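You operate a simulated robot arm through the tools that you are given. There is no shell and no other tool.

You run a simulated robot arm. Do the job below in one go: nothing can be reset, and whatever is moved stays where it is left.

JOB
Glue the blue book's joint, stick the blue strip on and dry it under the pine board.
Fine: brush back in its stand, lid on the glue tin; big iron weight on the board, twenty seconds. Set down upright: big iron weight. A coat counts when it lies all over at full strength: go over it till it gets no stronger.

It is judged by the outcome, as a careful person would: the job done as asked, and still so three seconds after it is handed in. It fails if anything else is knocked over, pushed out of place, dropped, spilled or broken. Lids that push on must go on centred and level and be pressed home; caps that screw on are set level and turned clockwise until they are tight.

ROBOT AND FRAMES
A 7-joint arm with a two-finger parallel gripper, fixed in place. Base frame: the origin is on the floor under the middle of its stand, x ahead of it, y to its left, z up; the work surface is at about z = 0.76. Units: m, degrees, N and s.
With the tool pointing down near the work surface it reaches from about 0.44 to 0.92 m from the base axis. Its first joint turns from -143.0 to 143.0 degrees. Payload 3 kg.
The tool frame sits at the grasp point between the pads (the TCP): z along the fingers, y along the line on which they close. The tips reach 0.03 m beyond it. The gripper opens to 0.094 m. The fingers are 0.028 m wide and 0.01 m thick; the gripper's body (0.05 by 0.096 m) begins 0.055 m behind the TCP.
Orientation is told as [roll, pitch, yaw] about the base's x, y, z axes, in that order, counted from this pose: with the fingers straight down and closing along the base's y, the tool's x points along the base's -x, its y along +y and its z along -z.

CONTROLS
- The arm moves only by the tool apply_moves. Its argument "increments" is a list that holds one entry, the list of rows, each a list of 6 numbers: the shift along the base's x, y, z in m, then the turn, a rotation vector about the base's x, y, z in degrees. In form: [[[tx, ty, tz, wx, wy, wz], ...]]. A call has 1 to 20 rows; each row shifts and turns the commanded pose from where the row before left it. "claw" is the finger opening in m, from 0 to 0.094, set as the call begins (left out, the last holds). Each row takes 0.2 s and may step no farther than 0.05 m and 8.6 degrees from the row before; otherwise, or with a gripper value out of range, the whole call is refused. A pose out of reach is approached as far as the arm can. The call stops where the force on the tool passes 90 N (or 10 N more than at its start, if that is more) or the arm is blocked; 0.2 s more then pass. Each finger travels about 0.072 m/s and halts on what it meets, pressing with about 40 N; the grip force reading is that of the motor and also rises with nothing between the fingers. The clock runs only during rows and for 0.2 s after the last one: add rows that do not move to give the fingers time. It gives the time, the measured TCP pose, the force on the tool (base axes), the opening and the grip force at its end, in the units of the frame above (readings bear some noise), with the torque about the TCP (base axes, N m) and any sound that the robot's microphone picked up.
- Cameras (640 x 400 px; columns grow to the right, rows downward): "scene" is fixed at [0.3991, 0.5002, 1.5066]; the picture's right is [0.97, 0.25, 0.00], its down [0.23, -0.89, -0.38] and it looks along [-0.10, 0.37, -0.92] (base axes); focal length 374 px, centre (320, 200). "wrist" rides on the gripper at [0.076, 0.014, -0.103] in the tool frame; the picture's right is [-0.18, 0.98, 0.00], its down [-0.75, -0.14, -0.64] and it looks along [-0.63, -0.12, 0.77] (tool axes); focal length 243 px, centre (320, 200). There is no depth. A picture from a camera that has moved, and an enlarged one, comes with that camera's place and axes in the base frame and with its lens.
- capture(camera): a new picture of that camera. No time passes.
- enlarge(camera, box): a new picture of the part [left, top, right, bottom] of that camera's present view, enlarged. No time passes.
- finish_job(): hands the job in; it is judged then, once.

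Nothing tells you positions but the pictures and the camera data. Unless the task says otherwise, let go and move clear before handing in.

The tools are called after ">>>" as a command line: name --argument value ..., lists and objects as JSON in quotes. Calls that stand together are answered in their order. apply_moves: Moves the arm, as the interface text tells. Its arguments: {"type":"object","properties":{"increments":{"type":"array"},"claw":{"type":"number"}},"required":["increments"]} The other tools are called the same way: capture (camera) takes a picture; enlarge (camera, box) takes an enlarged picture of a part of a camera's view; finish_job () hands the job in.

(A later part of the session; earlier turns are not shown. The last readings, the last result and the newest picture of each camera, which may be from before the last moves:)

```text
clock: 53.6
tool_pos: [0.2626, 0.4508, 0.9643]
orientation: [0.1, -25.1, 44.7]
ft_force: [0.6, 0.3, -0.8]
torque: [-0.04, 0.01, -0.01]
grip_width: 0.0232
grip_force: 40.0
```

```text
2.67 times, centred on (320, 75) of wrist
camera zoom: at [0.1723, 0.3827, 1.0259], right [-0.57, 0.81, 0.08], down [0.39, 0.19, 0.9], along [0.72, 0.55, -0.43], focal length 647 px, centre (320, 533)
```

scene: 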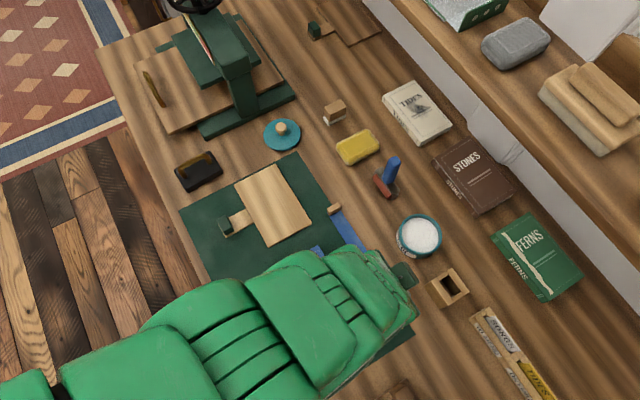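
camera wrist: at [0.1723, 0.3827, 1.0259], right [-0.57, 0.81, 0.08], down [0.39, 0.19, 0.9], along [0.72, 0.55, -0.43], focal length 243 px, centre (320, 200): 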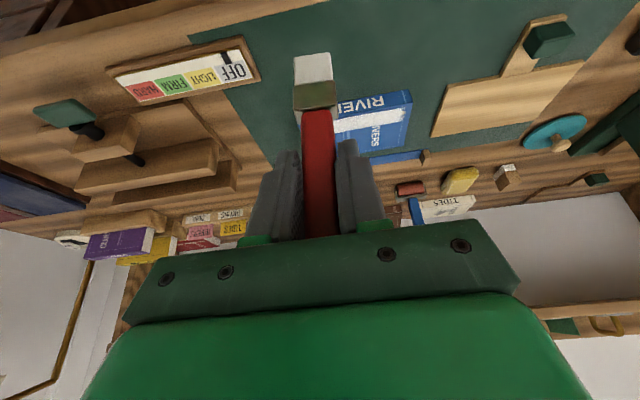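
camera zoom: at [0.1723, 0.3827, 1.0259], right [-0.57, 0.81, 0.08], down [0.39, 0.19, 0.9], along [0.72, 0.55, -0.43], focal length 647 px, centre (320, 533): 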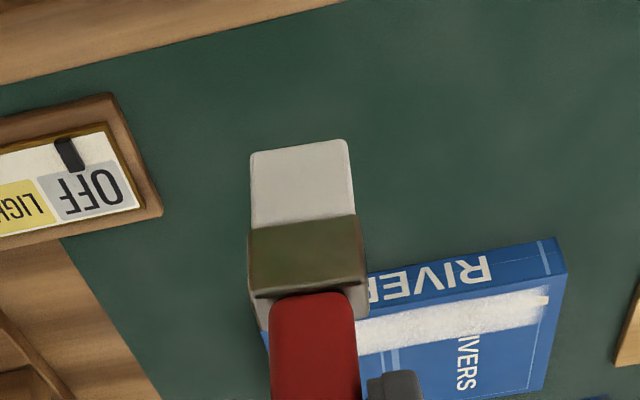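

The coat is a dense white band along the joint with thin, symmetric ragged ends. To be sure it is at full strength, I'll re-dip and go over it again, then compare.

>>> apply_moves --increments '[[[0.03, 0.0338, 0.003, 0, 0, 0], [0.03, 0.0338, 0, 0, 0, 0], [0.03, 0.0338, 0, 0, 0, 0], [0.03, 0.0338, 0, 0, 0, 0], [0.03, 0.0338, 0, 0, 0, 0], [0.03, 0.0338, 0, 0, 0, 0], [0.03, 0.0338, 0, 0, 0, 0], [0.03, 0.0338, 0, 0, 0, 0], [0.03, 0.0338, 0, 0, 0, 0], [0, 0, 0, 0, 0, 0]]]'

>>> enlarge --camera "wrist" --box '[220, 0, 460, 200]'

```text
clock: 55.8
tool_pos: [0.5314, 0.7523, 0.9635]
orientation: [0.1, -25.0, 44.9]
ft_force: [-0.1, 0.4, 0.2]
torque: [-0.02, 0.02, 0.0]
grip_width: 0.0232
grip_force: 39.5
```

```text
2.00 times, centred on (340, 100) of wrist
camera zoom: at [0.4421, 0.6851, 1.0261], right [-0.57, 0.81, 0.08], down [0.39, 0.19, 0.9], along [0.72, 0.55, -0.43], focal length 485 px, centre (280, 400)
```

zoom: 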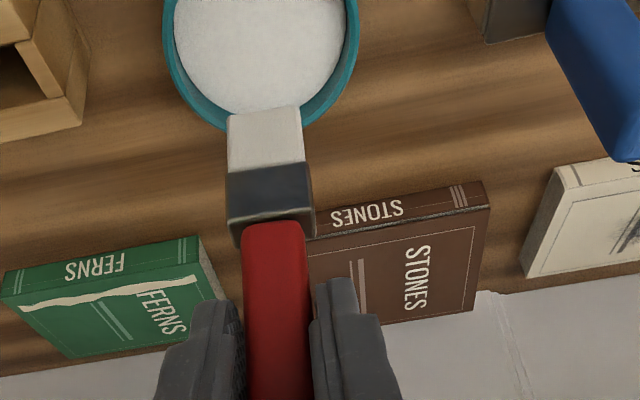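

The bristles look a bit drier than when fresh. Lowering toward the glue again, stopping short and then creeping down.

>>> apply_moves --increments '[[[0, 0, -0.016, 0, 0, 0], [0, 0, -0.016, 0, 0, 0], [0, 0, -0.016, 0, 0, 0], [0, 0, -0.014, 0, 0, 0], [0, 0, -0.004, 0, 0, 0], [0, 0, 0, 0, 0, 0]]]'

>>> enlarge --camera "wrist" --box '[220, 0, 460, 150]'

```text
clock: 57.2
tool_pos: [0.5325, 0.7548, 0.8987]
orientation: [0.1, -25.0, 44.8]
ft_force: [-0.5, 0.5, -1.4]
torque: [-0.01, -0.01, 0.0]
grip_width: 0.0234
grip_force: 40.0
```

```text
2.67 times, centred on (340, 75) of wrist
camera zoom: at [0.4427, 0.6868, 0.9599], right [-0.57, 0.81, 0.08], down [0.39, 0.19, 0.9], along [0.72, 0.55, -0.43], focal length 647 px, centre (267, 533)
```

zoom: 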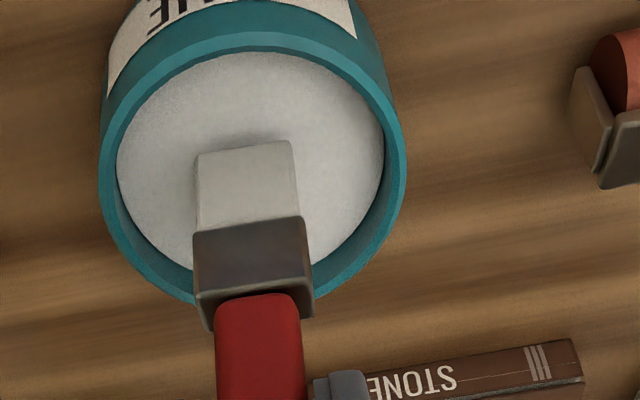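

>>> apply_moves --increments '[[[0, 0, -0.002, 0, 0, 0], [0, 0, 0, 0, 0, 0]]]'

```text
clock: 57.8
tool_pos: [0.5313, 0.7547, 0.8979]
orientation: [0.2, -25.0, 44.8]
ft_force: [0.1, 0.4, -1.0]
torque: [0.01, -0.01, 0.0]
grip_width: 0.0232
grip_force: 39.6
```

>>> apply_moves --increments '[[[0, 0, -0.0015, 0, 0, 0], [0, 0, 0, 0, 0, 0]]]'

```text
clock: 58.4
tool_pos: [0.533, 0.7542, 0.8959]
orientation: [0.1, -25.0, 44.8]
ft_force: [0.8, -0.6, -0.7]
torque: [-0.01, 0.01, 0.01]
grip_width: 0.023
grip_force: 40.3
```

>>> apply_moves --increments '[[[0, 0, -0.0012, 0, 0, 0], [0, 0, 0, 0, 0, 0]]]'

```text
clock: 59.0
tool_pos: [0.5318, 0.7536, 0.8947]
orientation: [0.0, -25.0, 44.8]
ft_force: [0.1, -0.5, -1.2]
torque: [-0.04, -0.03, -0.02]
grip_width: 0.0229
grip_force: 40.2
```

>>> apply_moves --increments '[[[0, 0, -0.001, 0, 0, 0], [0, 0, 0, 0, 0, 0]]]'

>>> enlarge --camera "wrist" --box '[220, 0, 460, 150]'

```text
clock: 59.6
tool_pos: [0.5312, 0.7547, 0.8935]
orientation: [0.1, -25.1, 44.9]
ft_force: [-0.2, 0.7, -0.6]
torque: [-0.01, 0.0, -0.02]
grip_width: 0.023
grip_force: 39.6
```

```text
2.67 times, centred on (340, 75) of wrist
camera zoom: at [0.4424, 0.6862, 0.9544], right [-0.57, 0.81, 0.08], down [0.39, 0.19, 0.9], along [0.72, 0.55, -0.43], focal length 647 px, centre (267, 533)
```

zoom: 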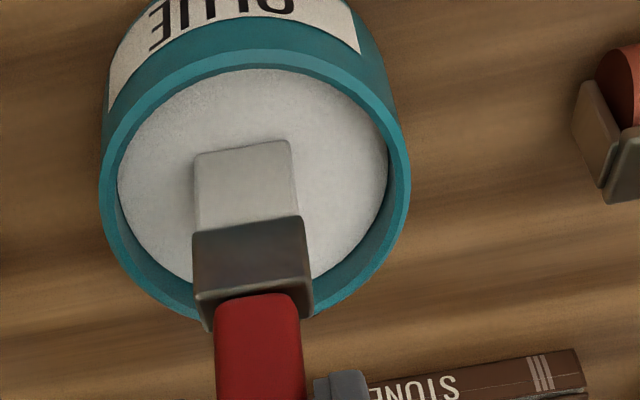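

>>> apply_moves --increments '[[[0, 0, -0.0012, 0, 0, 0], [0, 0, 0, 0, 0, 0]]]'

```text
clock: 60.2
tool_pos: [0.5319, 0.7537, 0.8924]
orientation: [0.1, -25.2, 44.9]
ft_force: [-1.2, 0.5, 3.3]
torque: [0.02, -0.05, -0.01]
grip_width: 0.0235
grip_force: 40.0
```

Light contact with the glue. I'll press a touch, hold, and then lift clear.

>>> apply_moves --increments '[[[0, 0, -0.0003, 0, 0, 0], [0, 0, 0, 0, 0, 0], [0, 0, 0, 0, 0, 0], [0, 0, 0.018, 0, 0, 0], [0, 0, 0.018, 0, 0, 0], [0, 0, 0.018, 0, 0, 0], [0, 0, 0.018, 0, 0, 0], [0, 0, 0, 0, 0, 0]]]'

>>> enlarge --camera "wrist" --box '[220, 0, 460, 200]'

```text
clock: 62.0
tool_pos: [0.5312, 0.7535, 0.9661]
orientation: [0.1, -25.0, 44.8]
ft_force: [-0.1, 0.3, -0.2]
torque: [0.01, -0.01, 0.03]
grip_width: 0.0231
grip_force: 40.4
```

```text
2.00 times, centred on (340, 100) of wrist
camera zoom: at [0.4422, 0.6853, 1.0276], right [-0.57, 0.81, 0.08], down [0.39, 0.19, 0.9], along [0.72, 0.55, -0.43], focal length 485 px, centre (280, 400)
```

zoom: 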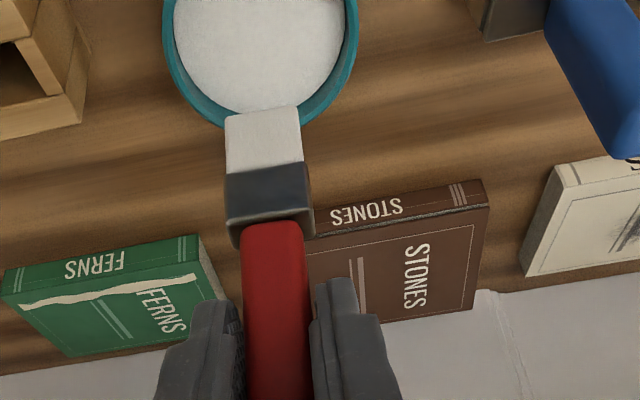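

The brush is freshly loaded. I'll go back to the joint's lower end and come down to just above it.

>>> apply_moves --increments '[[[-0.0232, -0.0371, 0, 0, 0, 0], [-0.0232, -0.0371, 0, 0, 0, 0], [-0.0232, -0.0371, 0, 0, 0, 0], [-0.0232, -0.0371, 0, 0, 0, 0], [-0.0232, -0.0371, 0, 0, 0, 0], [-0.0232, -0.0371, 0, 0, 0, 0], [0, 0, -0.02, 0, 0, 0], [0, 0, -0.02, 0, 0, 0], [0, 0, -0.02, 0, 0, 0], [0, 0, -0.012, 0, 0, 0], [0, 0, 0, 0, 0, 0]]]'

>>> enlarge --camera "wrist" --box '[200, 0, 440, 150]'

```text
clock: 64.4
tool_pos: [0.3926, 0.5314, 0.8908]
orientation: [0.1, -25.2, 44.8]
ft_force: [-0.9, 0.7, 0.0]
torque: [0.0, -0.01, -0.01]
grip_width: 0.0231
grip_force: 40.2
```

```text
2.67 times, centred on (320, 75) of wrist
camera zoom: at [0.3034, 0.4636, 0.9527], right [-0.57, 0.81, 0.08], down [0.39, 0.19, 0.9], along [0.72, 0.55, -0.43], focal length 647 px, centre (320, 533)
```

zoom: 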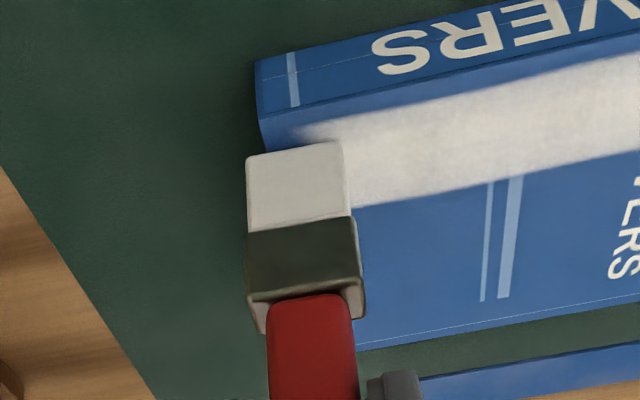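

>>> apply_moves --increments '[[[-0.002, 0.002, -0.0008, 0, 0, 0], [0, 0, 0, 0, 0, 0]]]'

```text
clock: 65.0
tool_pos: [0.3914, 0.534, 0.8911]
orientation: [0.0, -25.0, 44.8]
ft_force: [0.2, 0.1, -0.1]
torque: [-0.01, 0.0, -0.03]
grip_width: 0.0233
grip_force: 40.1
```

>>> apply_moves --increments '[[[0, 0, -0.0007, 0, 0, 0], [0, 0, 0, 0, 0, 0]]]'

```text
clock: 65.6
tool_pos: [0.3903, 0.5336, 0.8886]
orientation: [0.2, -25.1, 44.8]
ft_force: [0.0, 0.1, -0.4]
torque: [0.01, 0.0, 0.05]
grip_width: 0.0232
grip_force: 40.3
```

>>> apply_moves --increments '[[[0, 0, -0.0007, 0, 0, 0], [0, 0, 0, 0, 0, 0]]]'

```text
clock: 66.2
tool_pos: [0.3903, 0.5339, 0.8897]
orientation: [0.1, -25.0, 44.8]
ft_force: [-0.7, 0.0, 1.5]
torque: [-0.01, 0.04, 0.03]
grip_width: 0.0231
grip_force: 40.0
```

Contact just starts. A hair lower, then stroke up the joint.

>>> apply_moves --increments '[[[0, 0, -0.0004, 0, 0, 0], [-0.0075, 0.0075, 0, 0, 0, 0], [-0.0075, 0.0075, 0, 0, 0, 0], [-0.0075, 0.0075, 0, 0, 0, 0], [-0.0075, 0.0075, 0.0001, 0, 0, 0], [-0.0075, 0.0075, 0, 0, 0, 0], [-0.0075, 0.0075, 0.0001, 0, 0, 0], [-0.0075, 0.0075, 0, 0, 0, 0], [0, 0, 0, 0, 0, 0]]]'

>>> apply_moves --increments '[[[-0.0075, 0.0075, 0.0001, 0, 0, 0], [-0.0075, 0.0075, 0, 0, 0, 0], [-0.0075, 0.0075, 0.0001, 0, 0, 0], [-0.0075, 0.0075, 0, 0, 0, 0], [-0.0075, 0.0075, 0.0001, 0, 0, 0], [-0.0075, 0.0075, 0, 0, 0, 0], [-0.004, 0.004, 0, 0, 0, 0], [0, 0, 0, 0, 0, 0]]]'

>>> enlarge --camera "wrist" --box '[140, 0, 460, 200]'

```text
clock: 68.2
tool_pos: [0.3382, 0.5874, 0.8914]
orientation: [0.1, -25.2, 44.8]
ft_force: [0.3, 0.5, -0.3]
torque: [-0.02, 0.01, -0.04]
grip_width: 0.0234
grip_force: 40.3
```

```text
clock: 70.0
tool_pos: [0.2897, 0.6353, 0.8904]
orientation: [0.2, -25.0, 44.7]
ft_force: [0.2, -0.7, -0.3]
torque: [-0.03, -0.01, 0.0]
grip_width: 0.0233
grip_force: 39.8
```

```text
2.00 times, centred on (300, 100) of wrist
camera zoom: at [0.1993, 0.5671, 0.9522], right [-0.57, 0.81, 0.08], down [0.39, 0.19, 0.9], along [0.72, 0.55, -0.43], focal length 485 px, centre (360, 400)
```

zoom: 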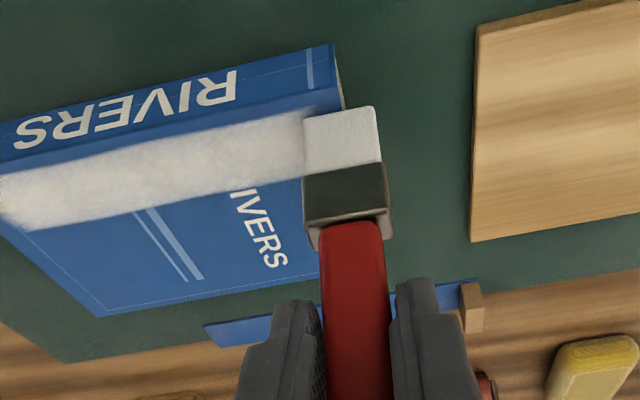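

The upward stroke lost contact. I'll find contact again here at the upper end and stroke back down with a bit more pressure.

>>> apply_moves --increments '[[[0.002, -0.002, -0.0007, 0, 0, 0], [0, 0, 0, 0, 0, 0]]]'

```text
clock: 70.6
tool_pos: [0.2908, 0.6318, 0.8897]
orientation: [0.1, -25.0, 44.8]
ft_force: [0.1, -0.1, -0.9]
torque: [0.0, 0.0, 0.0]
grip_width: 0.0231
grip_force: 40.3
```

>>> apply_moves --increments '[[[0, 0, -0.0007, 0, 0, 0], [0, 0, 0, 0, 0, 0]]]'

```text
clock: 71.2
tool_pos: [0.2899, 0.6335, 0.8888]
orientation: [0.2, -25.1, 44.8]
ft_force: [-0.5, -0.1, 13.1]
torque: [0.02, -0.11, 0.01]
grip_width: 0.0233
grip_force: 40.1
```

Contact at 13 N. Scrub the upper end briefly, then stroke down.

>>> apply_moves --increments '[[[-0.003, 0.003, 0, 0, 0, 0], [0.005, -0.005, 0, 0, 0, 0], [0.005, -0.005, 0, 0, 0, 0], [-0.005, 0.005, 0, 0, 0, 0], [-0.005, 0.005, 0, 0, 0, 0], [0.0075, -0.0075, 0, 0, 0, 0], [0.0075, -0.0075, 0, 0, 0, 0], [0.0075, -0.0075, 0, 0, 0, 0], [0.0075, -0.0075, 0, 0, 0, 0], [0.0075, -0.0075, 0, 0, 0, 0], [0, 0, 0, 0, 0, 0]]]'

>>> apply_moves --increments '[[[0.0075, -0.0075, 0, 0, 0, 0], [0.0075, -0.0075, 0, 0, 0, 0], [0.0075, -0.0075, 0, 0, 0, 0], [0.0075, -0.0075, 0, 0, 0, 0], [0.0075, -0.0075, 0, 0, 0, 0], [0, 0, 0, 0, 0, 0]]]'

>>> enlarge --camera "wrist" --box '[140, 0, 460, 200]'

```text
clock: 73.6
tool_pos: [0.3253, 0.599, 0.888]
orientation: [0.1, -25.3, 44.9]
ft_force: [-1.3, 8.9, 25.7]
torque: [0.87, -0.27, 0.16]
grip_width: 0.0233
grip_force: 39.9
```

```text
clock: 75.0
tool_pos: [0.3634, 0.5594, 0.8889]
orientation: [0.0, -25.0, 44.8]
ft_force: [-2.3, 3.2, 14.7]
torque: [0.23, 0.05, 0.01]
grip_width: 0.0234
grip_force: 39.7
```

```text
2.00 times, centred on (300, 100) of wrist
camera zoom: at [0.2734, 0.4916, 0.95], right [-0.57, 0.81, 0.08], down [0.39, 0.19, 0.9], along [0.72, 0.55, -0.43], focal length 485 px, centre (360, 400)
```

zoom: 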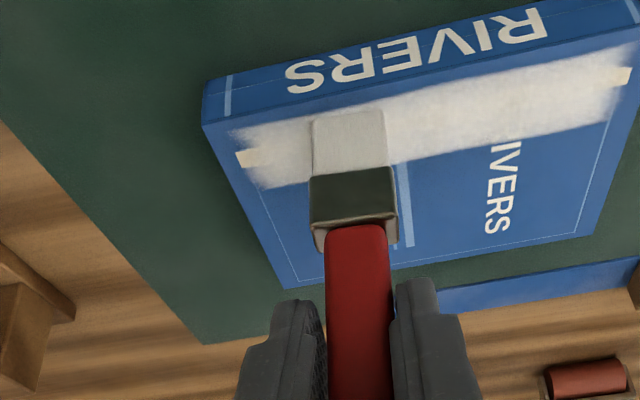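

The coat is dense except at the lower end. Continuing there and scrubbing it.

>>> apply_moves --increments '[[[0.0075, -0.0075, 0, 0, 0, 0], [0.0075, -0.0075, 0, 0, 0, 0], [0.0075, -0.0075, 0, 0, 0, 0], [0.0075, -0.0075, 0, 0, 0, 0], [0.003, -0.003, 0, 0, 0, 0], [-0.006, 0.006, 0, 0, 0, 0], [-0.006, 0.006, 0, 0, 0, 0], [-0.006, 0.006, 0, 0, 0, 0], [0.006, -0.006, 0, 0, 0, 0], [0.006, -0.006, 0, 0, 0, 0], [0.006, -0.006, 0, 0, 0, 0], [0, 0, 0, 0, 0, 0]]]'

>>> apply_moves --increments '[[[-0.0075, 0.0075, 0, 0, 0, 0], [-0.0075, 0.0075, 0, 0, 0, 0], [-0.0075, 0.0075, 0, 0, 0, 0], [-0.0075, 0.0075, 0, 0, 0, 0], [0, 0, 0, 0, 0, 0]]]'

>>> enlarge --camera "wrist" --box '[140, 0, 460, 200]'

```text
clock: 77.6
tool_pos: [0.3952, 0.5269, 0.8901]
orientation: [0.1, -25.0, 44.8]
ft_force: [0.6, 0.0, -0.9]
torque: [-0.01, 0.01, 0.01]
grip_width: 0.0229
grip_force: 40.2
```

```text
clock: 78.8
tool_pos: [0.3644, 0.5568, 0.8894]
orientation: [0.1, -25.0, 44.8]
ft_force: [0.3, -0.6, -0.9]
torque: [-0.02, 0.01, 0.01]
grip_width: 0.0231
grip_force: 39.7
```

```text
2.00 times, centred on (300, 100) of wrist
camera zoom: at [0.2761, 0.4892, 0.9508], right [-0.57, 0.81, 0.08], down [0.39, 0.19, 0.9], along [0.72, 0.55, -0.43], focal length 485 px, centre (360, 400)
```

zoom: 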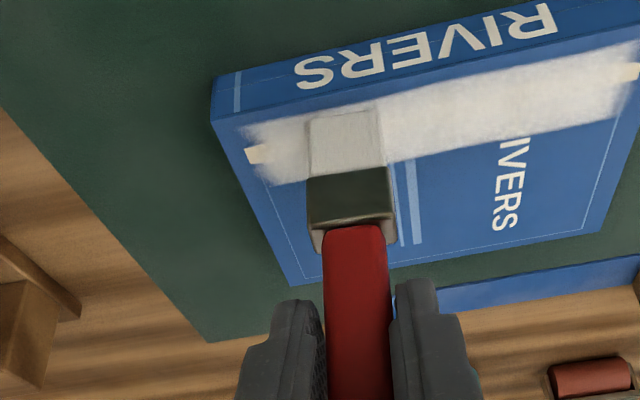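

The lower end is now strong too. I'll lift and draw back to the same viewing pose to compare the coat with before.

>>> apply_moves --increments '[[[0, 0, 0.02, 0, 0, 0], [0, 0, 0.03, 0, 0, 0], [-0.025, -0.026, 0.025, 0, 0, 0], [-0.025, -0.026, 0, 0, 0, 0], [-0.026, -0.027, 0, 0, 0, 0], [-0.026, -0.027, 0, 0, 0, 0], [0, 0, 0, 0, 0, 0]]]'

>>> enlarge --camera "scene" --box '[260, 240, 350, 345]'

>>> enlarge --camera "wrist" --box '[200, 0, 440, 150]'

```text
clock: 80.4
tool_pos: [0.2636, 0.4541, 0.9651]
orientation: [0.2, -25.1, 44.8]
ft_force: [0.9, 0.1, -0.8]
torque: [0.02, -0.02, 0.03]
grip_width: 0.0232
grip_force: 40.4
```

```text
3.81 times, centred on (305, 292) of scene
camera zoom: at [0.3991, 0.5002, 1.5066], right [0.97, 0.25, 0.0], down [0.23, -0.89, -0.38], along [-0.1, 0.37, -0.92], focal length 1424 px, centre (377, -152)
```

zoom: 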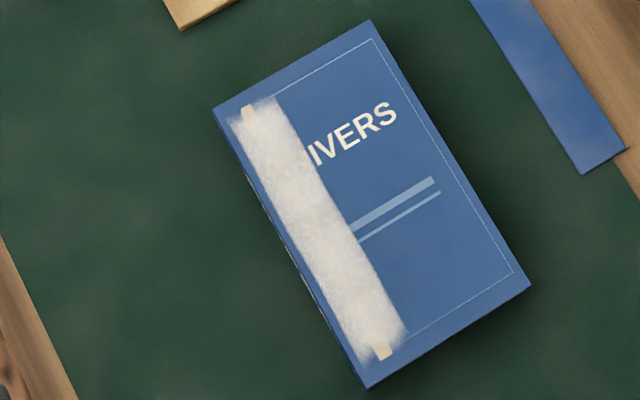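

```text
2.67 times, centred on (320, 75) of wrist
camera zoom: at [0.1737, 0.3847, 1.0266], right [-0.57, 0.81, 0.08], down [0.39, 0.19, 0.9], along [0.72, 0.55, -0.43], focal length 647 px, centre (320, 533)
```

zoom: 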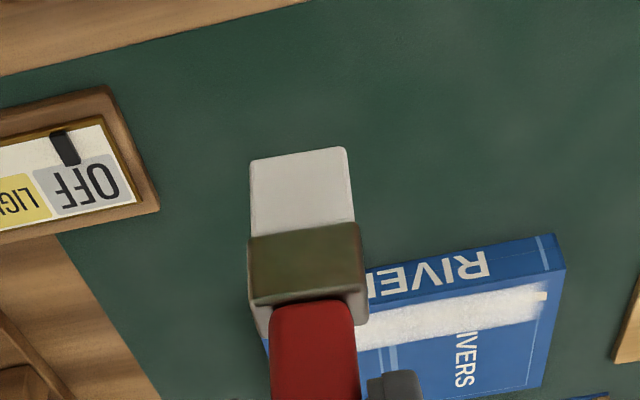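

The coat looks fuller with the same outline. Let me inspect it closely at higher zoom.

>>> enlarge --camera "scene" --box '[285, 255, 320, 295]'

>>> enlarge --camera "scene" --box '[305, 295, 340, 340]'

>>> enlarge --camera "scene" --box '[270, 255, 305, 295]'

```text
10.00 times, centred on (302, 275) of scene
camera zoom: at [0.3991, 0.5002, 1.5066], right [0.97, 0.25, 0.0], down [0.23, -0.89, -0.38], along [-0.1, 0.37, -0.92], focal length 3739 px, centre (495, -550)
```

zoom: 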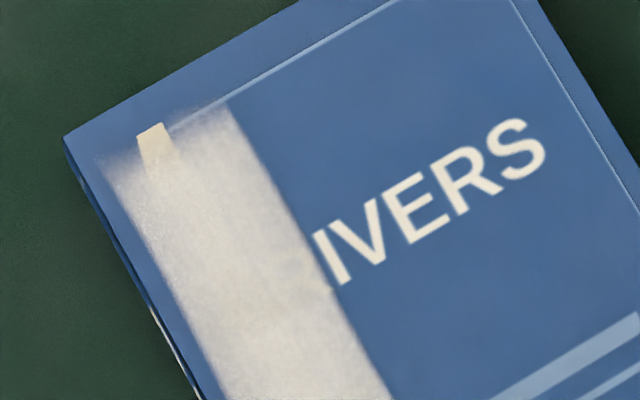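

```text
8.89 times, centred on (322, 318) of scene
camera zoom: at [0.3991, 0.5002, 1.5066], right [0.97, 0.25, 0.0], down [0.23, -0.89, -0.38], along [-0.1, 0.37, -0.92], focal length 3324 px, centre (298, -844)
```

zoom: 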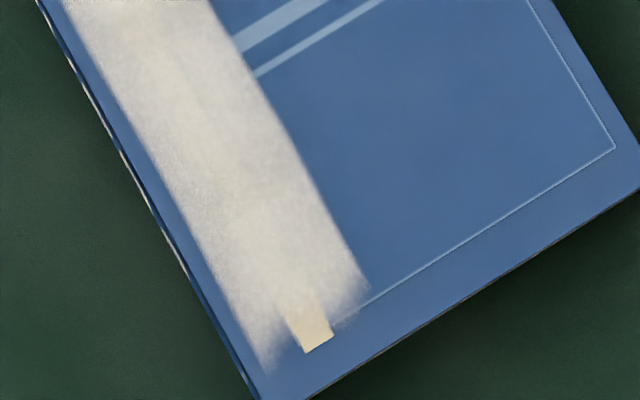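

```text
10.00 times, centred on (288, 275) of scene
camera zoom: at [0.3991, 0.5002, 1.5066], right [0.97, 0.25, 0.0], down [0.23, -0.89, -0.38], along [-0.1, 0.37, -0.92], focal length 3739 px, centre (645, -550)
```

zoom: 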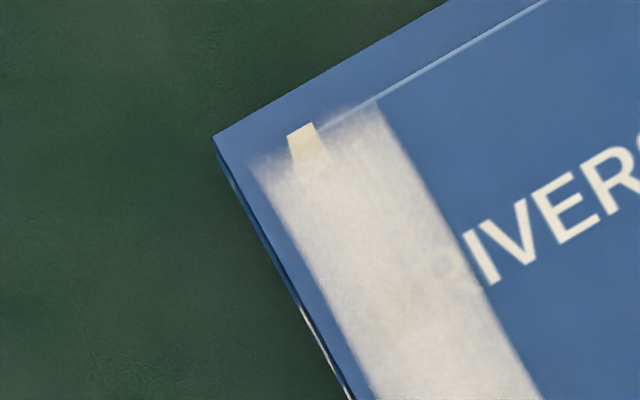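

The film has a fixed outline with soft edges, and I went past both ends, so the ends look complete. There is faint mottling in the middle, so I'll go over it once more and see whether it changes.

>>> apply_moves --increments '[[[0.0085, 0.0443, 0, 0, 0, 0], [0.0085, 0.0443, 0, 0, 0, 0], [0.0085, 0.0443, 0, 0, 0, 0], [0.0085, 0.0443, 0, 0, 0, 0], [0, 0, -0.025, 0, 0, 0], [0, 0, -0.025, 0, 0, 0], [0, 0, -0.02, 0, 0, 0], [0, 0, -0.004, 0, 0, 0], [0, 0, 0, 0, 0, 0]]]'

>>> apply_moves --increments '[[[0, 0, -0.0008, 0, 0, 0], [0, 0, 0, 0, 0, 0]]]'

```text
clock: 82.4
tool_pos: [0.2969, 0.6269, 0.8916]
orientation: [0.1, -25.0, 44.8]
ft_force: [-0.5, -0.3, -0.9]
torque: [0.02, -0.02, -0.04]
grip_width: 0.0229
grip_force: 40.6
```

```text
clock: 83.0
tool_pos: [0.2982, 0.6266, 0.8912]
orientation: [0.2, -25.1, 44.8]
ft_force: [-0.4, 0.5, -0.5]
torque: [0.0, -0.02, -0.02]
grip_width: 0.0231
grip_force: 40.1
```

>>> apply_moves --increments '[[[0, 0, -0.0008, 0, 0, 0], [0, 0, 0, 0, 0, 0]]]'

```text
clock: 83.6
tool_pos: [0.2987, 0.6279, 0.8895]
orientation: [0.1, -25.0, 44.8]
ft_force: [-0.1, 0.3, 0.3]
torque: [-0.03, -0.02, 0.02]
grip_width: 0.0228
grip_force: 40.0
```

>>> apply_moves --increments '[[[0, 0, -0.0007, 0, 0, 0], [0, 0, 0, 0, 0, 0]]]'

```text
clock: 84.2
tool_pos: [0.2991, 0.6267, 0.8893]
orientation: [0.1, -25.1, 44.7]
ft_force: [-0.2, 0.1, 0.1]
torque: [-0.05, -0.03, -0.02]
grip_width: 0.023
grip_force: 40.2
```

>>> apply_moves --increments '[[[0, 0, -0.0006, 0, 0, 0], [0, 0, 0, 0, 0, 0]]]'

```text
clock: 84.8
tool_pos: [0.2992, 0.6285, 0.8888]
orientation: [0.2, -25.1, 44.8]
ft_force: [1.0, 0.6, 4.0]
torque: [0.0, -0.12, 0.02]
grip_width: 0.0229
grip_force: 40.0
```

Contact at 4 N. Now a full pass down.

>>> apply_moves --increments '[[[-0.004, 0.004, -0.0003, 0, 0, 0], [0.0075, -0.0075, 0, 0, 0, 0], [0.0075, -0.0075, 0, 0, 0, 0], [0.0075, -0.0075, 0, 0, 0, 0], [0.0075, -0.0075, 0, 0, 0, 0], [0.0075, -0.0075, 0, 0, 0, 0], [0.0075, -0.0075, 0, 0, 0, 0], [0, 0, 0, 0, 0, 0]]]'

>>> apply_moves --increments '[[[0.0075, -0.0075, 0, 0, 0, 0], [0.0075, -0.0075, 0, 0, 0, 0], [0.0075, -0.0075, 0, 0, 0, 0], [0.0075, -0.0075, 0, 0, 0, 0], [0.0075, -0.0075, 0, 0, 0, 0], [0.0075, -0.0075, 0, 0, 0, 0], [0.0075, -0.0075, 0, 0, 0, 0], [0.0075, -0.0075, 0, 0, 0, 0], [0, 0, 0, 0, 0, 0]]]'

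>>> apply_moves --increments '[[[-0.0075, 0.0075, 0, 0, 0, 0], [-0.0075, 0.0075, 0, 0, 0, 0], [-0.0075, 0.0075, 0, 0, 0, 0], [-0.0075, 0.0075, 0, 0, 0, 0], [-0.0075, 0.0075, 0, 0, 0, 0], [-0.0075, 0.0075, 0, 0, 0, 0], [-0.0075, 0.0075, 0, 0, 0, 0], [0, 0, 0, 0, 0, 0]]]'

```text
clock: 86.6
tool_pos: [0.3406, 0.5874, 0.8881]
orientation: [0.1, -25.1, 44.8]
ft_force: [-2.2, 5.8, 24.8]
torque: [0.52, -0.11, 0.11]
grip_width: 0.0232
grip_force: 40.5
```

```text
clock: 88.6
tool_pos: [0.3991, 0.5282, 0.8887]
orientation: [0.0, -25.0, 44.8]
ft_force: [-1.1, 2.9, 15.2]
torque: [0.37, 0.17, 0.05]
grip_width: 0.0232
grip_force: 39.8
```

```text
clock: 90.4
tool_pos: [0.346, 0.5789, 0.8884]
orientation: [0.1, -24.9, 44.8]
ft_force: [3.8, -2.3, 11.9]
torque: [-0.05, -0.39, -0.06]
grip_width: 0.0231
grip_force: 40.2
```

Good steady contact of 12–25 N throughout. Finishing the upward pass and then looking again.

>>> apply_moves --increments '[[[-0.0075, 0.0075, 0, 0, 0, 0], [-0.0075, 0.0075, 0, 0, 0, 0], [-0.0075, 0.0075, 0, 0, 0, 0], [-0.0075, 0.0075, 0, 0, 0, 0], [-0.0075, 0.0075, 0, 0, 0, 0], [-0.0075, 0.0075, 0, 0, 0, 0], [-0.006, 0.006, 0, 0, 0, 0], [0, 0, 0, 0, 0, 0]]]'

>>> apply_moves --increments '[[[0, 0, 0.02, 0, 0, 0], [0, 0, 0.03, 0, 0, 0], [-0.01, -0.043, 0.025, 0, 0, 0], [-0.01, -0.045, 0, 0, 0, 0], [-0.01, -0.045, 0, 0, 0, 0], [0, -0.045, 0, 0, 0, 0], [0, 0, 0, 0, 0, 0]]]'

>>> enlarge --camera "scene" --box '[285, 255, 320, 295]'

>>> enlarge --camera "scene" --box '[305, 295, 340, 340]'

>>> enlarge --camera "scene" --box '[260, 240, 350, 345]'

```text
clock: 92.2
tool_pos: [0.295, 0.6303, 0.8877]
orientation: [0.1, -25.1, 44.8]
ft_force: [0.6, 0.1, -1.2]
torque: [0.0, 0.03, 0.01]
grip_width: 0.0231
grip_force: 39.4
```

```text
refused: row 3 steps farther than a row can; nothing moved
```

```text
10.00 times, centred on (302, 275) of scene
camera zoom: at [0.3991, 0.5002, 1.5066], right [0.97, 0.25, 0.0], down [0.23, -0.89, -0.38], along [-0.1, 0.37, -0.92], focal length 3739 px, centre (495, -550)
```

zoom: 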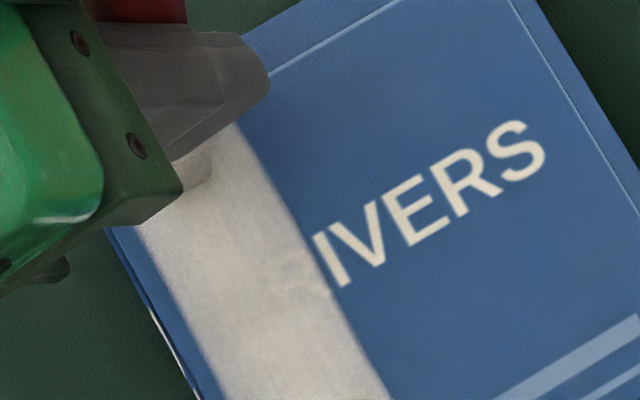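

```text
8.89 times, centred on (322, 318) of scene
camera zoom: at [0.3991, 0.5002, 1.5066], right [0.97, 0.25, 0.0], down [0.23, -0.89, -0.38], along [-0.1, 0.37, -0.92], focal length 3324 px, centre (298, -844)
```

zoom: 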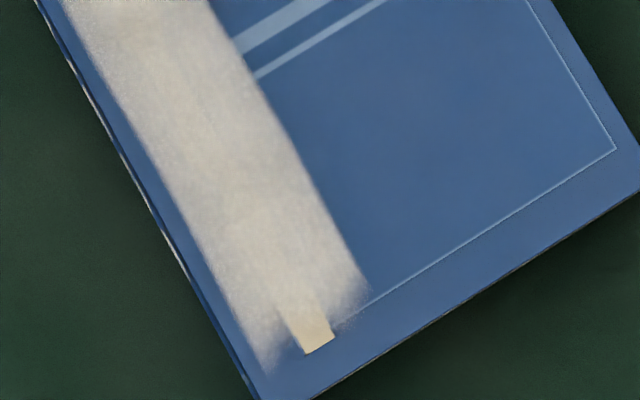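

```text
3.81 times, centred on (305, 292) of scene
camera zoom: at [0.3991, 0.5002, 1.5066], right [0.97, 0.25, 0.0], down [0.23, -0.89, -0.38], along [-0.1, 0.37, -0.92], focal length 1424 px, centre (377, -152)
```

zoom: 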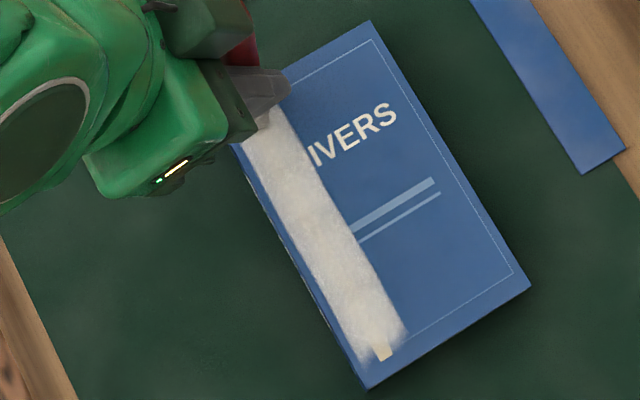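

The lower end is unchanged by the extra pass, so it has reached full strength. Lifting away to compare the upper end.

>>> apply_moves --increments '[[[0, 0, 0.02, 0, 0, 0], [0, 0, 0.03, 0, 0, 0], [-0.01, -0.03, 0.025, 0, 0, 0], [-0.01, -0.045, 0, 0, 0, 0], [-0.01, -0.045, 0, 0, 0, 0], [0, -0.045, 0, 0, 0, 0], [0, 0, 0, 0, 0, 0]]]'

>>> enlarge --camera "scene" --box '[270, 255, 305, 295]'

>>> enlarge --camera "scene" --box '[285, 255, 320, 295]'

>>> enlarge --camera "scene" --box '[260, 240, 350, 345]'

```text
clock: 93.8
tool_pos: [0.2684, 0.4642, 0.9621]
orientation: [0.1, -25.0, 44.8]
ft_force: [-0.4, 0.0, -1.0]
torque: [0.0, 0.01, 0.02]
grip_width: 0.0231
grip_force: 39.5
```

```text
10.00 times, centred on (288, 275) of scene
camera zoom: at [0.3991, 0.5002, 1.5066], right [0.97, 0.25, 0.0], down [0.23, -0.89, -0.38], along [-0.1, 0.37, -0.92], focal length 3739 px, centre (645, -550)
```

zoom: 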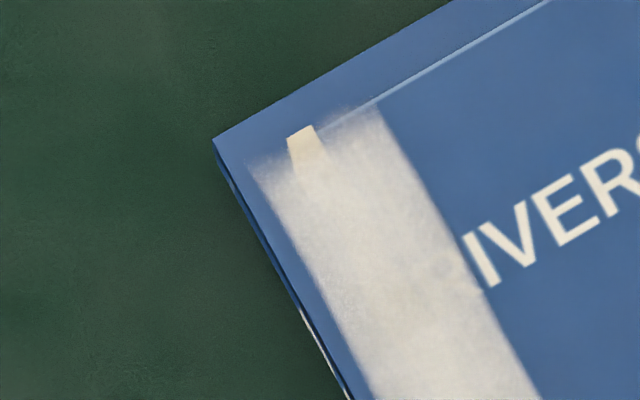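

```text
10.00 times, centred on (302, 275) of scene
camera zoom: at [0.3991, 0.5002, 1.5066], right [0.97, 0.25, 0.0], down [0.23, -0.89, -0.38], along [-0.1, 0.37, -0.92], focal length 3739 px, centre (495, -550)
```

zoom: 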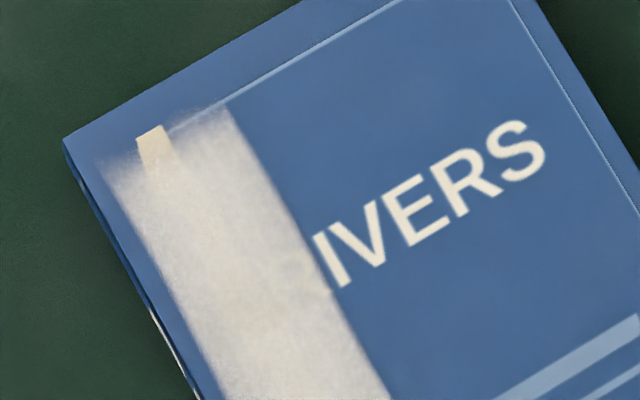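

```text
3.81 times, centred on (305, 292) of scene
camera zoom: at [0.3991, 0.5002, 1.5066], right [0.97, 0.25, 0.0], down [0.23, -0.89, -0.38], along [-0.1, 0.37, -0.92], focal length 1424 px, centre (377, -152)
```

zoom: 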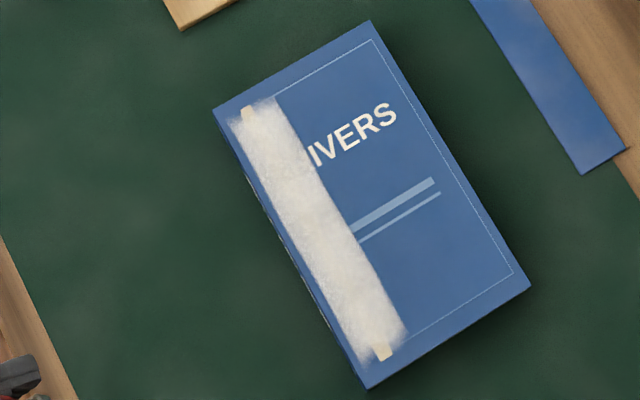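

The upper end is essentially unchanged, though the middle gained very slightly. I'll make one more full pass down and up from the same path to be certain it has peaked.

>>> apply_moves --increments '[[[0, 0.045, 0, 0, 0, 0], [0.01, 0.045, 0, 0, 0, 0], [0.01, 0.045, 0, 0, 0, 0], [0.01, 0.03, -0.025, 0, 0, 0], [0, 0, -0.03, 0, 0, 0], [0, 0, -0.02, 0, 0, 0], [0, 0, -0.0005, 0, 0, 0], [0, 0, 0, 0, 0, 0]]]'

```text
clock: 95.6
tool_pos: [0.295, 0.6316, 0.8879]
orientation: [0.1, -25.0, 44.8]
ft_force: [0.0, 0.6, -0.7]
torque: [0.0, 0.0, -0.01]
grip_width: 0.0229
grip_force: 40.4
```

>>> apply_moves --increments '[[[0, 0, -0.0006, 0, 0, 0], [0, 0, 0, 0, 0, 0]]]'

```text
clock: 96.2
tool_pos: [0.2956, 0.6303, 0.8866]
orientation: [0.1, -25.0, 44.8]
ft_force: [-0.4, 0.6, -0.8]
torque: [0.0, -0.01, 0.0]
grip_width: 0.0229
grip_force: 40.3
```

>>> apply_moves --increments '[[[0, 0, -0.0005, 0, 0, 0], [0, 0, 0, 0, 0, 0]]]'

```text
clock: 96.8
tool_pos: [0.2947, 0.6315, 0.8867]
orientation: [0.2, -25.0, 44.8]
ft_force: [-0.3, -0.8, 6.2]
torque: [-0.06, -0.03, 0.01]
grip_width: 0.0231
grip_force: 40.1
```

Contact at 6 N. Full pass down with the same pressure.

>>> apply_moves --increments '[[[-0.003, 0.003, -0.0002, 0, 0, 0], [0.0075, -0.0075, 0, 0, 0, 0], [0.0075, -0.0075, 0, 0, 0, 0], [0.0075, -0.0075, 0, 0, 0, 0], [0.0075, -0.0075, 0, 0, 0, 0], [0.0075, -0.0075, 0, 0, 0, 0], [0.0075, -0.0075, 0, 0, 0, 0], [0, 0, 0, 0, 0, 0]]]'

>>> apply_moves --increments '[[[0.0075, -0.0075, 0, 0, 0, 0], [0.0075, -0.0075, 0, 0, 0, 0], [0.0075, -0.0075, 0, 0, 0, 0], [0.0075, -0.0075, 0, 0, 0, 0], [0.0075, -0.0075, 0, 0, 0, 0], [0.0075, -0.0075, 0, 0, 0, 0], [0.0075, -0.0075, 0, 0, 0, 0], [0.006, -0.006, 0, 0, 0, 0], [0, 0, 0, 0, 0, 0]]]'

>>> apply_moves --increments '[[[0, 0, 0.02, 0, 0, 0], [0, 0, 0.03, 0, 0, 0], [-0.02, -0.02, 0.025, 0, 0, 0], [-0.03, -0.03, 0, 0, 0, 0], [-0.03, -0.03, 0, 0, 0, 0], [-0.03, -0.02, 0, 0, 0, 0], [0, 0, 0, 0, 0, 0]]]'

>>> enlarge --camera "scene" --box '[285, 255, 320, 295]'

>>> enlarge --camera "scene" --box '[260, 240, 350, 345]'

>>> enlarge --camera "scene" --box '[305, 295, 340, 340]'

```text
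clock: 98.6
tool_pos: [0.3384, 0.5886, 0.8856]
orientation: [0.0, -25.0, 44.8]
ft_force: [-3.2, 5.4, 23.5]
torque: [0.58, -0.02, 0.08]
grip_width: 0.0231
grip_force: 39.8
```

```text
clock: 100.6
tool_pos: [0.397, 0.5299, 0.8859]
orientation: [0.1, -25.0, 44.8]
ft_force: [-3.1, 0.9, 7.4]
torque: [0.13, 0.14, 0.03]
grip_width: 0.0231
grip_force: 40.0
```

```text
clock: 102.2
tool_pos: [0.2888, 0.4333, 0.9652]
orientation: [0.1, -25.2, 44.8]
ft_force: [-0.1, -0.4, -1.1]
torque: [0.01, 0.01, -0.01]
grip_width: 0.0231
grip_force: 39.9
```

```text
10.00 times, centred on (302, 275) of scene
camera zoom: at [0.3991, 0.5002, 1.5066], right [0.97, 0.25, 0.0], down [0.23, -0.89, -0.38], along [-0.1, 0.37, -0.92], focal length 3739 px, centre (495, -550)
```

zoom: 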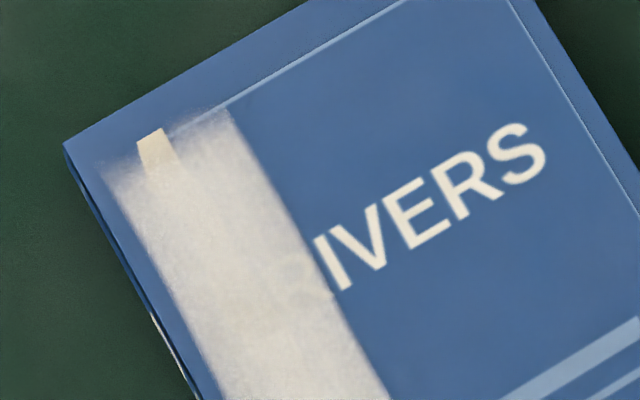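

```text
3.81 times, centred on (305, 292) of scene
camera zoom: at [0.3991, 0.5002, 1.5066], right [0.97, 0.25, 0.0], down [0.23, -0.89, -0.38], along [-0.1, 0.37, -0.92], focal length 1424 px, centre (377, -152)
```

zoom: 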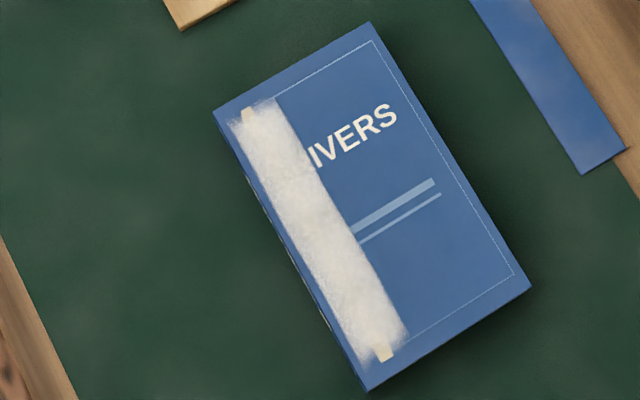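

```text
8.89 times, centred on (322, 318) of scene
camera zoom: at [0.3991, 0.5002, 1.5066], right [0.97, 0.25, 0.0], down [0.23, -0.89, -0.38], along [-0.1, 0.37, -0.92], focal length 3324 px, centre (298, -844)
```

zoom: 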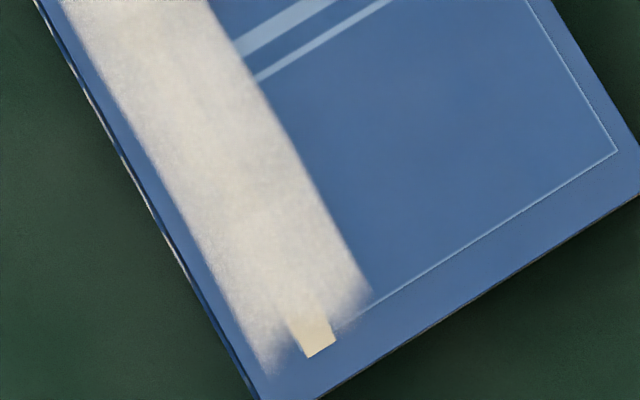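

The coat is the same as before the last pass, so it is at full strength. Next I return the brush; it has slid and perhaps tipped a little in the grip, so I'll inspect how it sits first.

>>> enlarge --camera "wrist" --box '[260, 30, 380, 130]'

>>> enlarge --camera "wrist" --box '[240, 100, 400, 260]'

>>> capture --camera "scene"

```text
4.00 times, centred on (320, 80) of wrist
camera zoom: at [0.1993, 0.3651, 1.0275], right [-0.57, 0.81, 0.08], down [0.39, 0.19, 0.9], along [0.72, 0.55, -0.43], focal length 970 px, centre (320, 680)
```

zoom: 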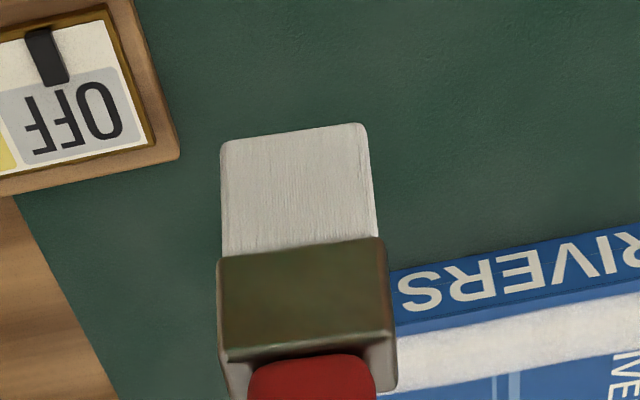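

```text
2.50 times, centred on (320, 180) of wrist
camera zoom: at [0.1993, 0.3651, 1.0275], right [-0.57, 0.81, 0.08], down [0.39, 0.19, 0.9], along [0.72, 0.55, -0.43], focal length 606 px, centre (320, 250)
```

zoom: 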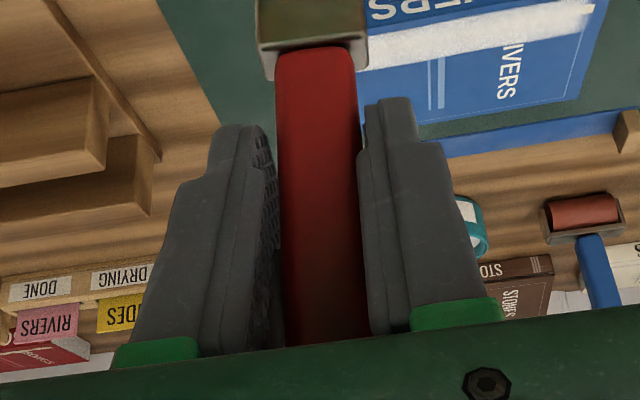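

```text
taken
```

scene: 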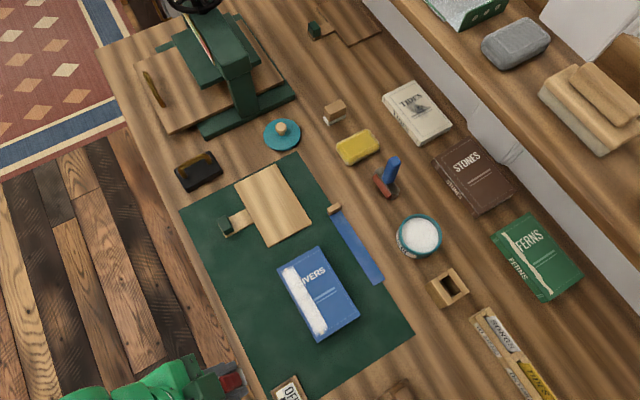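

The brush keeps its upright angle and has only slid up about 2 cm, so its tip is now about 0.10 m below the grasp point. I'll carry it back over the stand at a safe height.

>>> apply_moves --increments '[[[0.0389, 0.0299, 0, 0, 0, 0], [0.0389, 0.0299, 0, 0, 0, 0], [0.0389, 0.0299, 0, 0, 0, 0], [0.0389, 0.0299, 0, 0, 0, 0], [0.0389, 0.0299, 0, 0, 0, 0], [0.0389, 0.0299, 0, 0, 0, 0], [0.0389, 0.0299, 0, 0, 0, 0], [0.0389, 0.0296, 0, 0, 0, 0], [0, 0, 0, 0, 0, 0]]]'

>>> enlarge --camera "wrist" --box '[240, 0, 400, 130]'

>>> enlarge --camera "scene" --box '[400, 230, 520, 330]'

```text
clock: 104.2
tool_pos: [0.5998, 0.6718, 0.9594]
orientation: [0.1, -25.0, 44.8]
ft_force: [0.4, 0.1, -1.0]
torque: [-0.01, -0.03, 0.0]
grip_width: 0.023
grip_force: 39.5
```

```text
3.08 times, centred on (320, 65) of wrist
camera zoom: at [0.5103, 0.6045, 1.0213], right [-0.57, 0.81, 0.08], down [0.39, 0.19, 0.9], along [0.72, 0.55, -0.43], focal length 746 px, centre (320, 615)
```

zoom: 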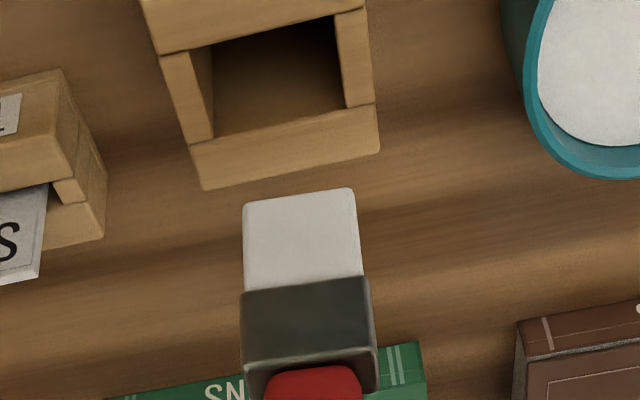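

```text
4.00 times, centred on (460, 280) of scene
camera zoom: at [0.3991, 0.5002, 1.5066], right [0.97, 0.25, 0.0], down [0.23, -0.89, -0.38], along [-0.1, 0.37, -0.92], focal length 1496 px, centre (-240, -120)
```

zoom: 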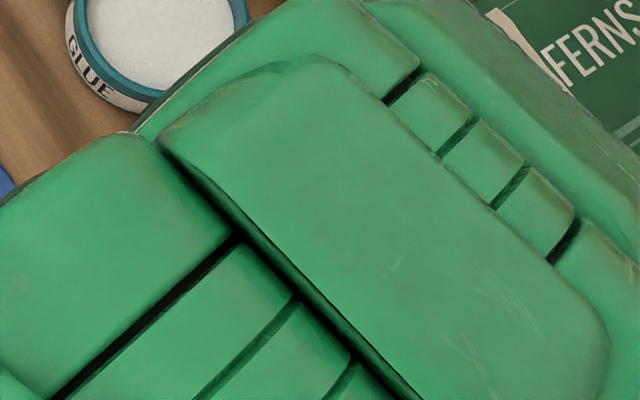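

The slot is visible in front of the bristles. I'll descend until the tip is about 1 cm above the stand, then fine-align by eye.

>>> apply_moves --increments '[[[0.0012, -0.0012, -0.01, 0, 0, 0], [0, 0, -0.01, 0, 0, 0], [0, 0, -0.01, 0, 0, 0], [0, 0, 0, 0, 0, 0]]]'

>>> enlarge --camera "wrist" --box '[240, 0, 400, 130]'

```text
clock: 105.2
tool_pos: [0.5985, 0.6701, 0.9304]
orientation: [0.1, -25.1, 44.8]
ft_force: [0.3, -0.1, -0.8]
torque: [-0.03, 0.02, -0.02]
grip_width: 0.0232
grip_force: 40.3
```

```text
3.08 times, centred on (320, 65) of wrist
camera zoom: at [0.5098, 0.6012, 0.9921], right [-0.57, 0.81, 0.08], down [0.39, 0.19, 0.9], along [0.72, 0.55, -0.43], focal length 746 px, centre (320, 615)
```

zoom: 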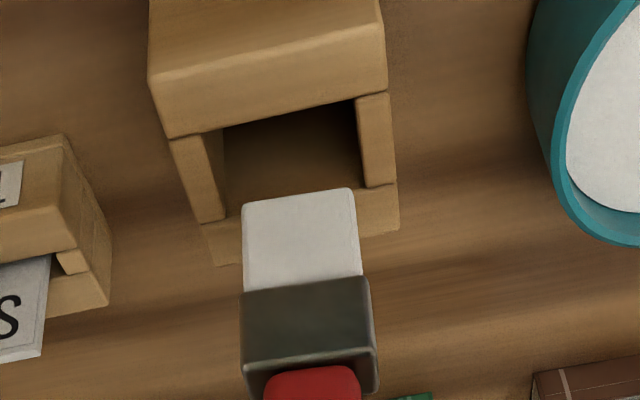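

The bristles are about 5 mm too far outward for the slot and 1.5 mm to the side. I'll correct that and descend a little more.

>>> apply_moves --increments '[[[-0.0025, -0.0045, 0, 0, 0, 0], [0, 0, -0.008, 0, 0, 0], [0, 0, 0, 0, 0, 0]]]'

>>> enlarge --camera "wrist" --box '[240, 0, 400, 130]'

```text
clock: 106.0
tool_pos: [0.596, 0.6645, 0.9225]
orientation: [0.1, -25.0, 44.8]
ft_force: [-0.6, -0.2, -1.0]
torque: [0.02, -0.01, 0.02]
grip_width: 0.0232
grip_force: 40.0
```

```text
3.08 times, centred on (320, 65) of wrist
camera zoom: at [0.5064, 0.5956, 0.9842], right [-0.57, 0.81, 0.08], down [0.39, 0.19, 0.9], along [0.72, 0.55, -0.43], focal length 746 px, centre (320, 615)
```

zoom: 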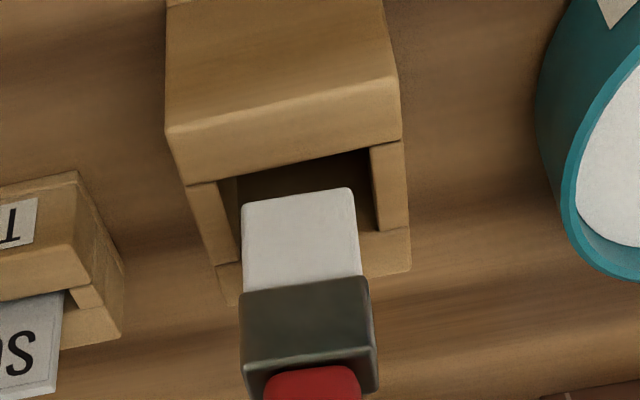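

Now the bristles line up inside the slot with about 4–5 mm on each side. Descending slowly with force checks.

>>> apply_moves --increments '[[[0, 0, -0.006, 0, 0, 0], [0, 0, -0.006, 0, 0, 0], [0, 0, -0.006, 0, 0, 0], [0, 0, 0, 0, 0, 0]]]'

>>> enlarge --camera "wrist" --box '[240, 0, 400, 130]'

```text
clock: 107.0
tool_pos: [0.5962, 0.6654, 0.9048]
orientation: [0.1, -25.0, 44.8]
ft_force: [6.4, 6.7, -0.6]
torque: [0.72, -0.64, 0.08]
grip_width: 0.0229
grip_force: 40.2
```

```text
3.08 times, centred on (320, 65) of wrist
camera zoom: at [0.5068, 0.5966, 0.9657], right [-0.57, 0.81, 0.08], down [0.39, 0.19, 0.9], along [0.72, 0.55, -0.43], focal length 746 px, centre (320, 615)
```

zoom: 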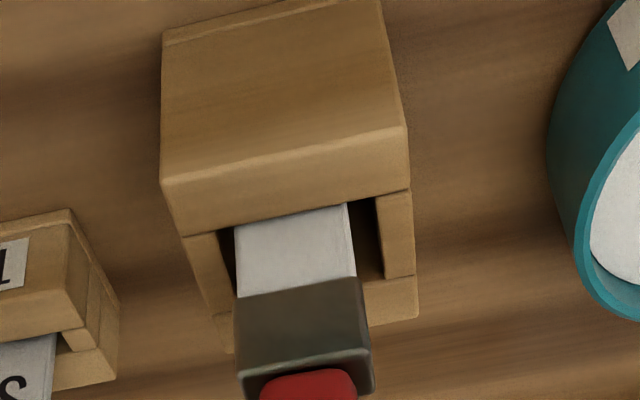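

The brush touches the near wall of the slot with about 9 N sideways. I'll shift it 3 mm outward and slightly to the side.

>>> apply_moves --increments '[[[0.0011, 0.0031, 0, 0, 0, 0], [0, 0, 0, 0, 0, 0]]]'

>>> enlarge --camera "wrist" --box '[240, 0, 400, 130]'

```text
clock: 107.6
tool_pos: [0.5974, 0.668, 0.9032]
orientation: [0.1, -25.0, 44.9]
ft_force: [-0.5, 0.2, -0.9]
torque: [0.02, -0.01, 0.0]
grip_width: 0.0231
grip_force: 40.4
```

```text
3.08 times, centred on (320, 65) of wrist
camera zoom: at [0.5076, 0.5993, 0.9656], right [-0.57, 0.81, 0.08], down [0.39, 0.19, 0.9], along [0.72, 0.55, -0.43], focal length 746 px, centre (320, 615)
```

zoom: 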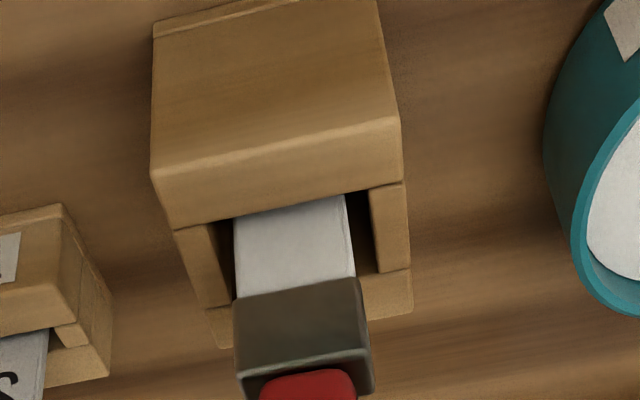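

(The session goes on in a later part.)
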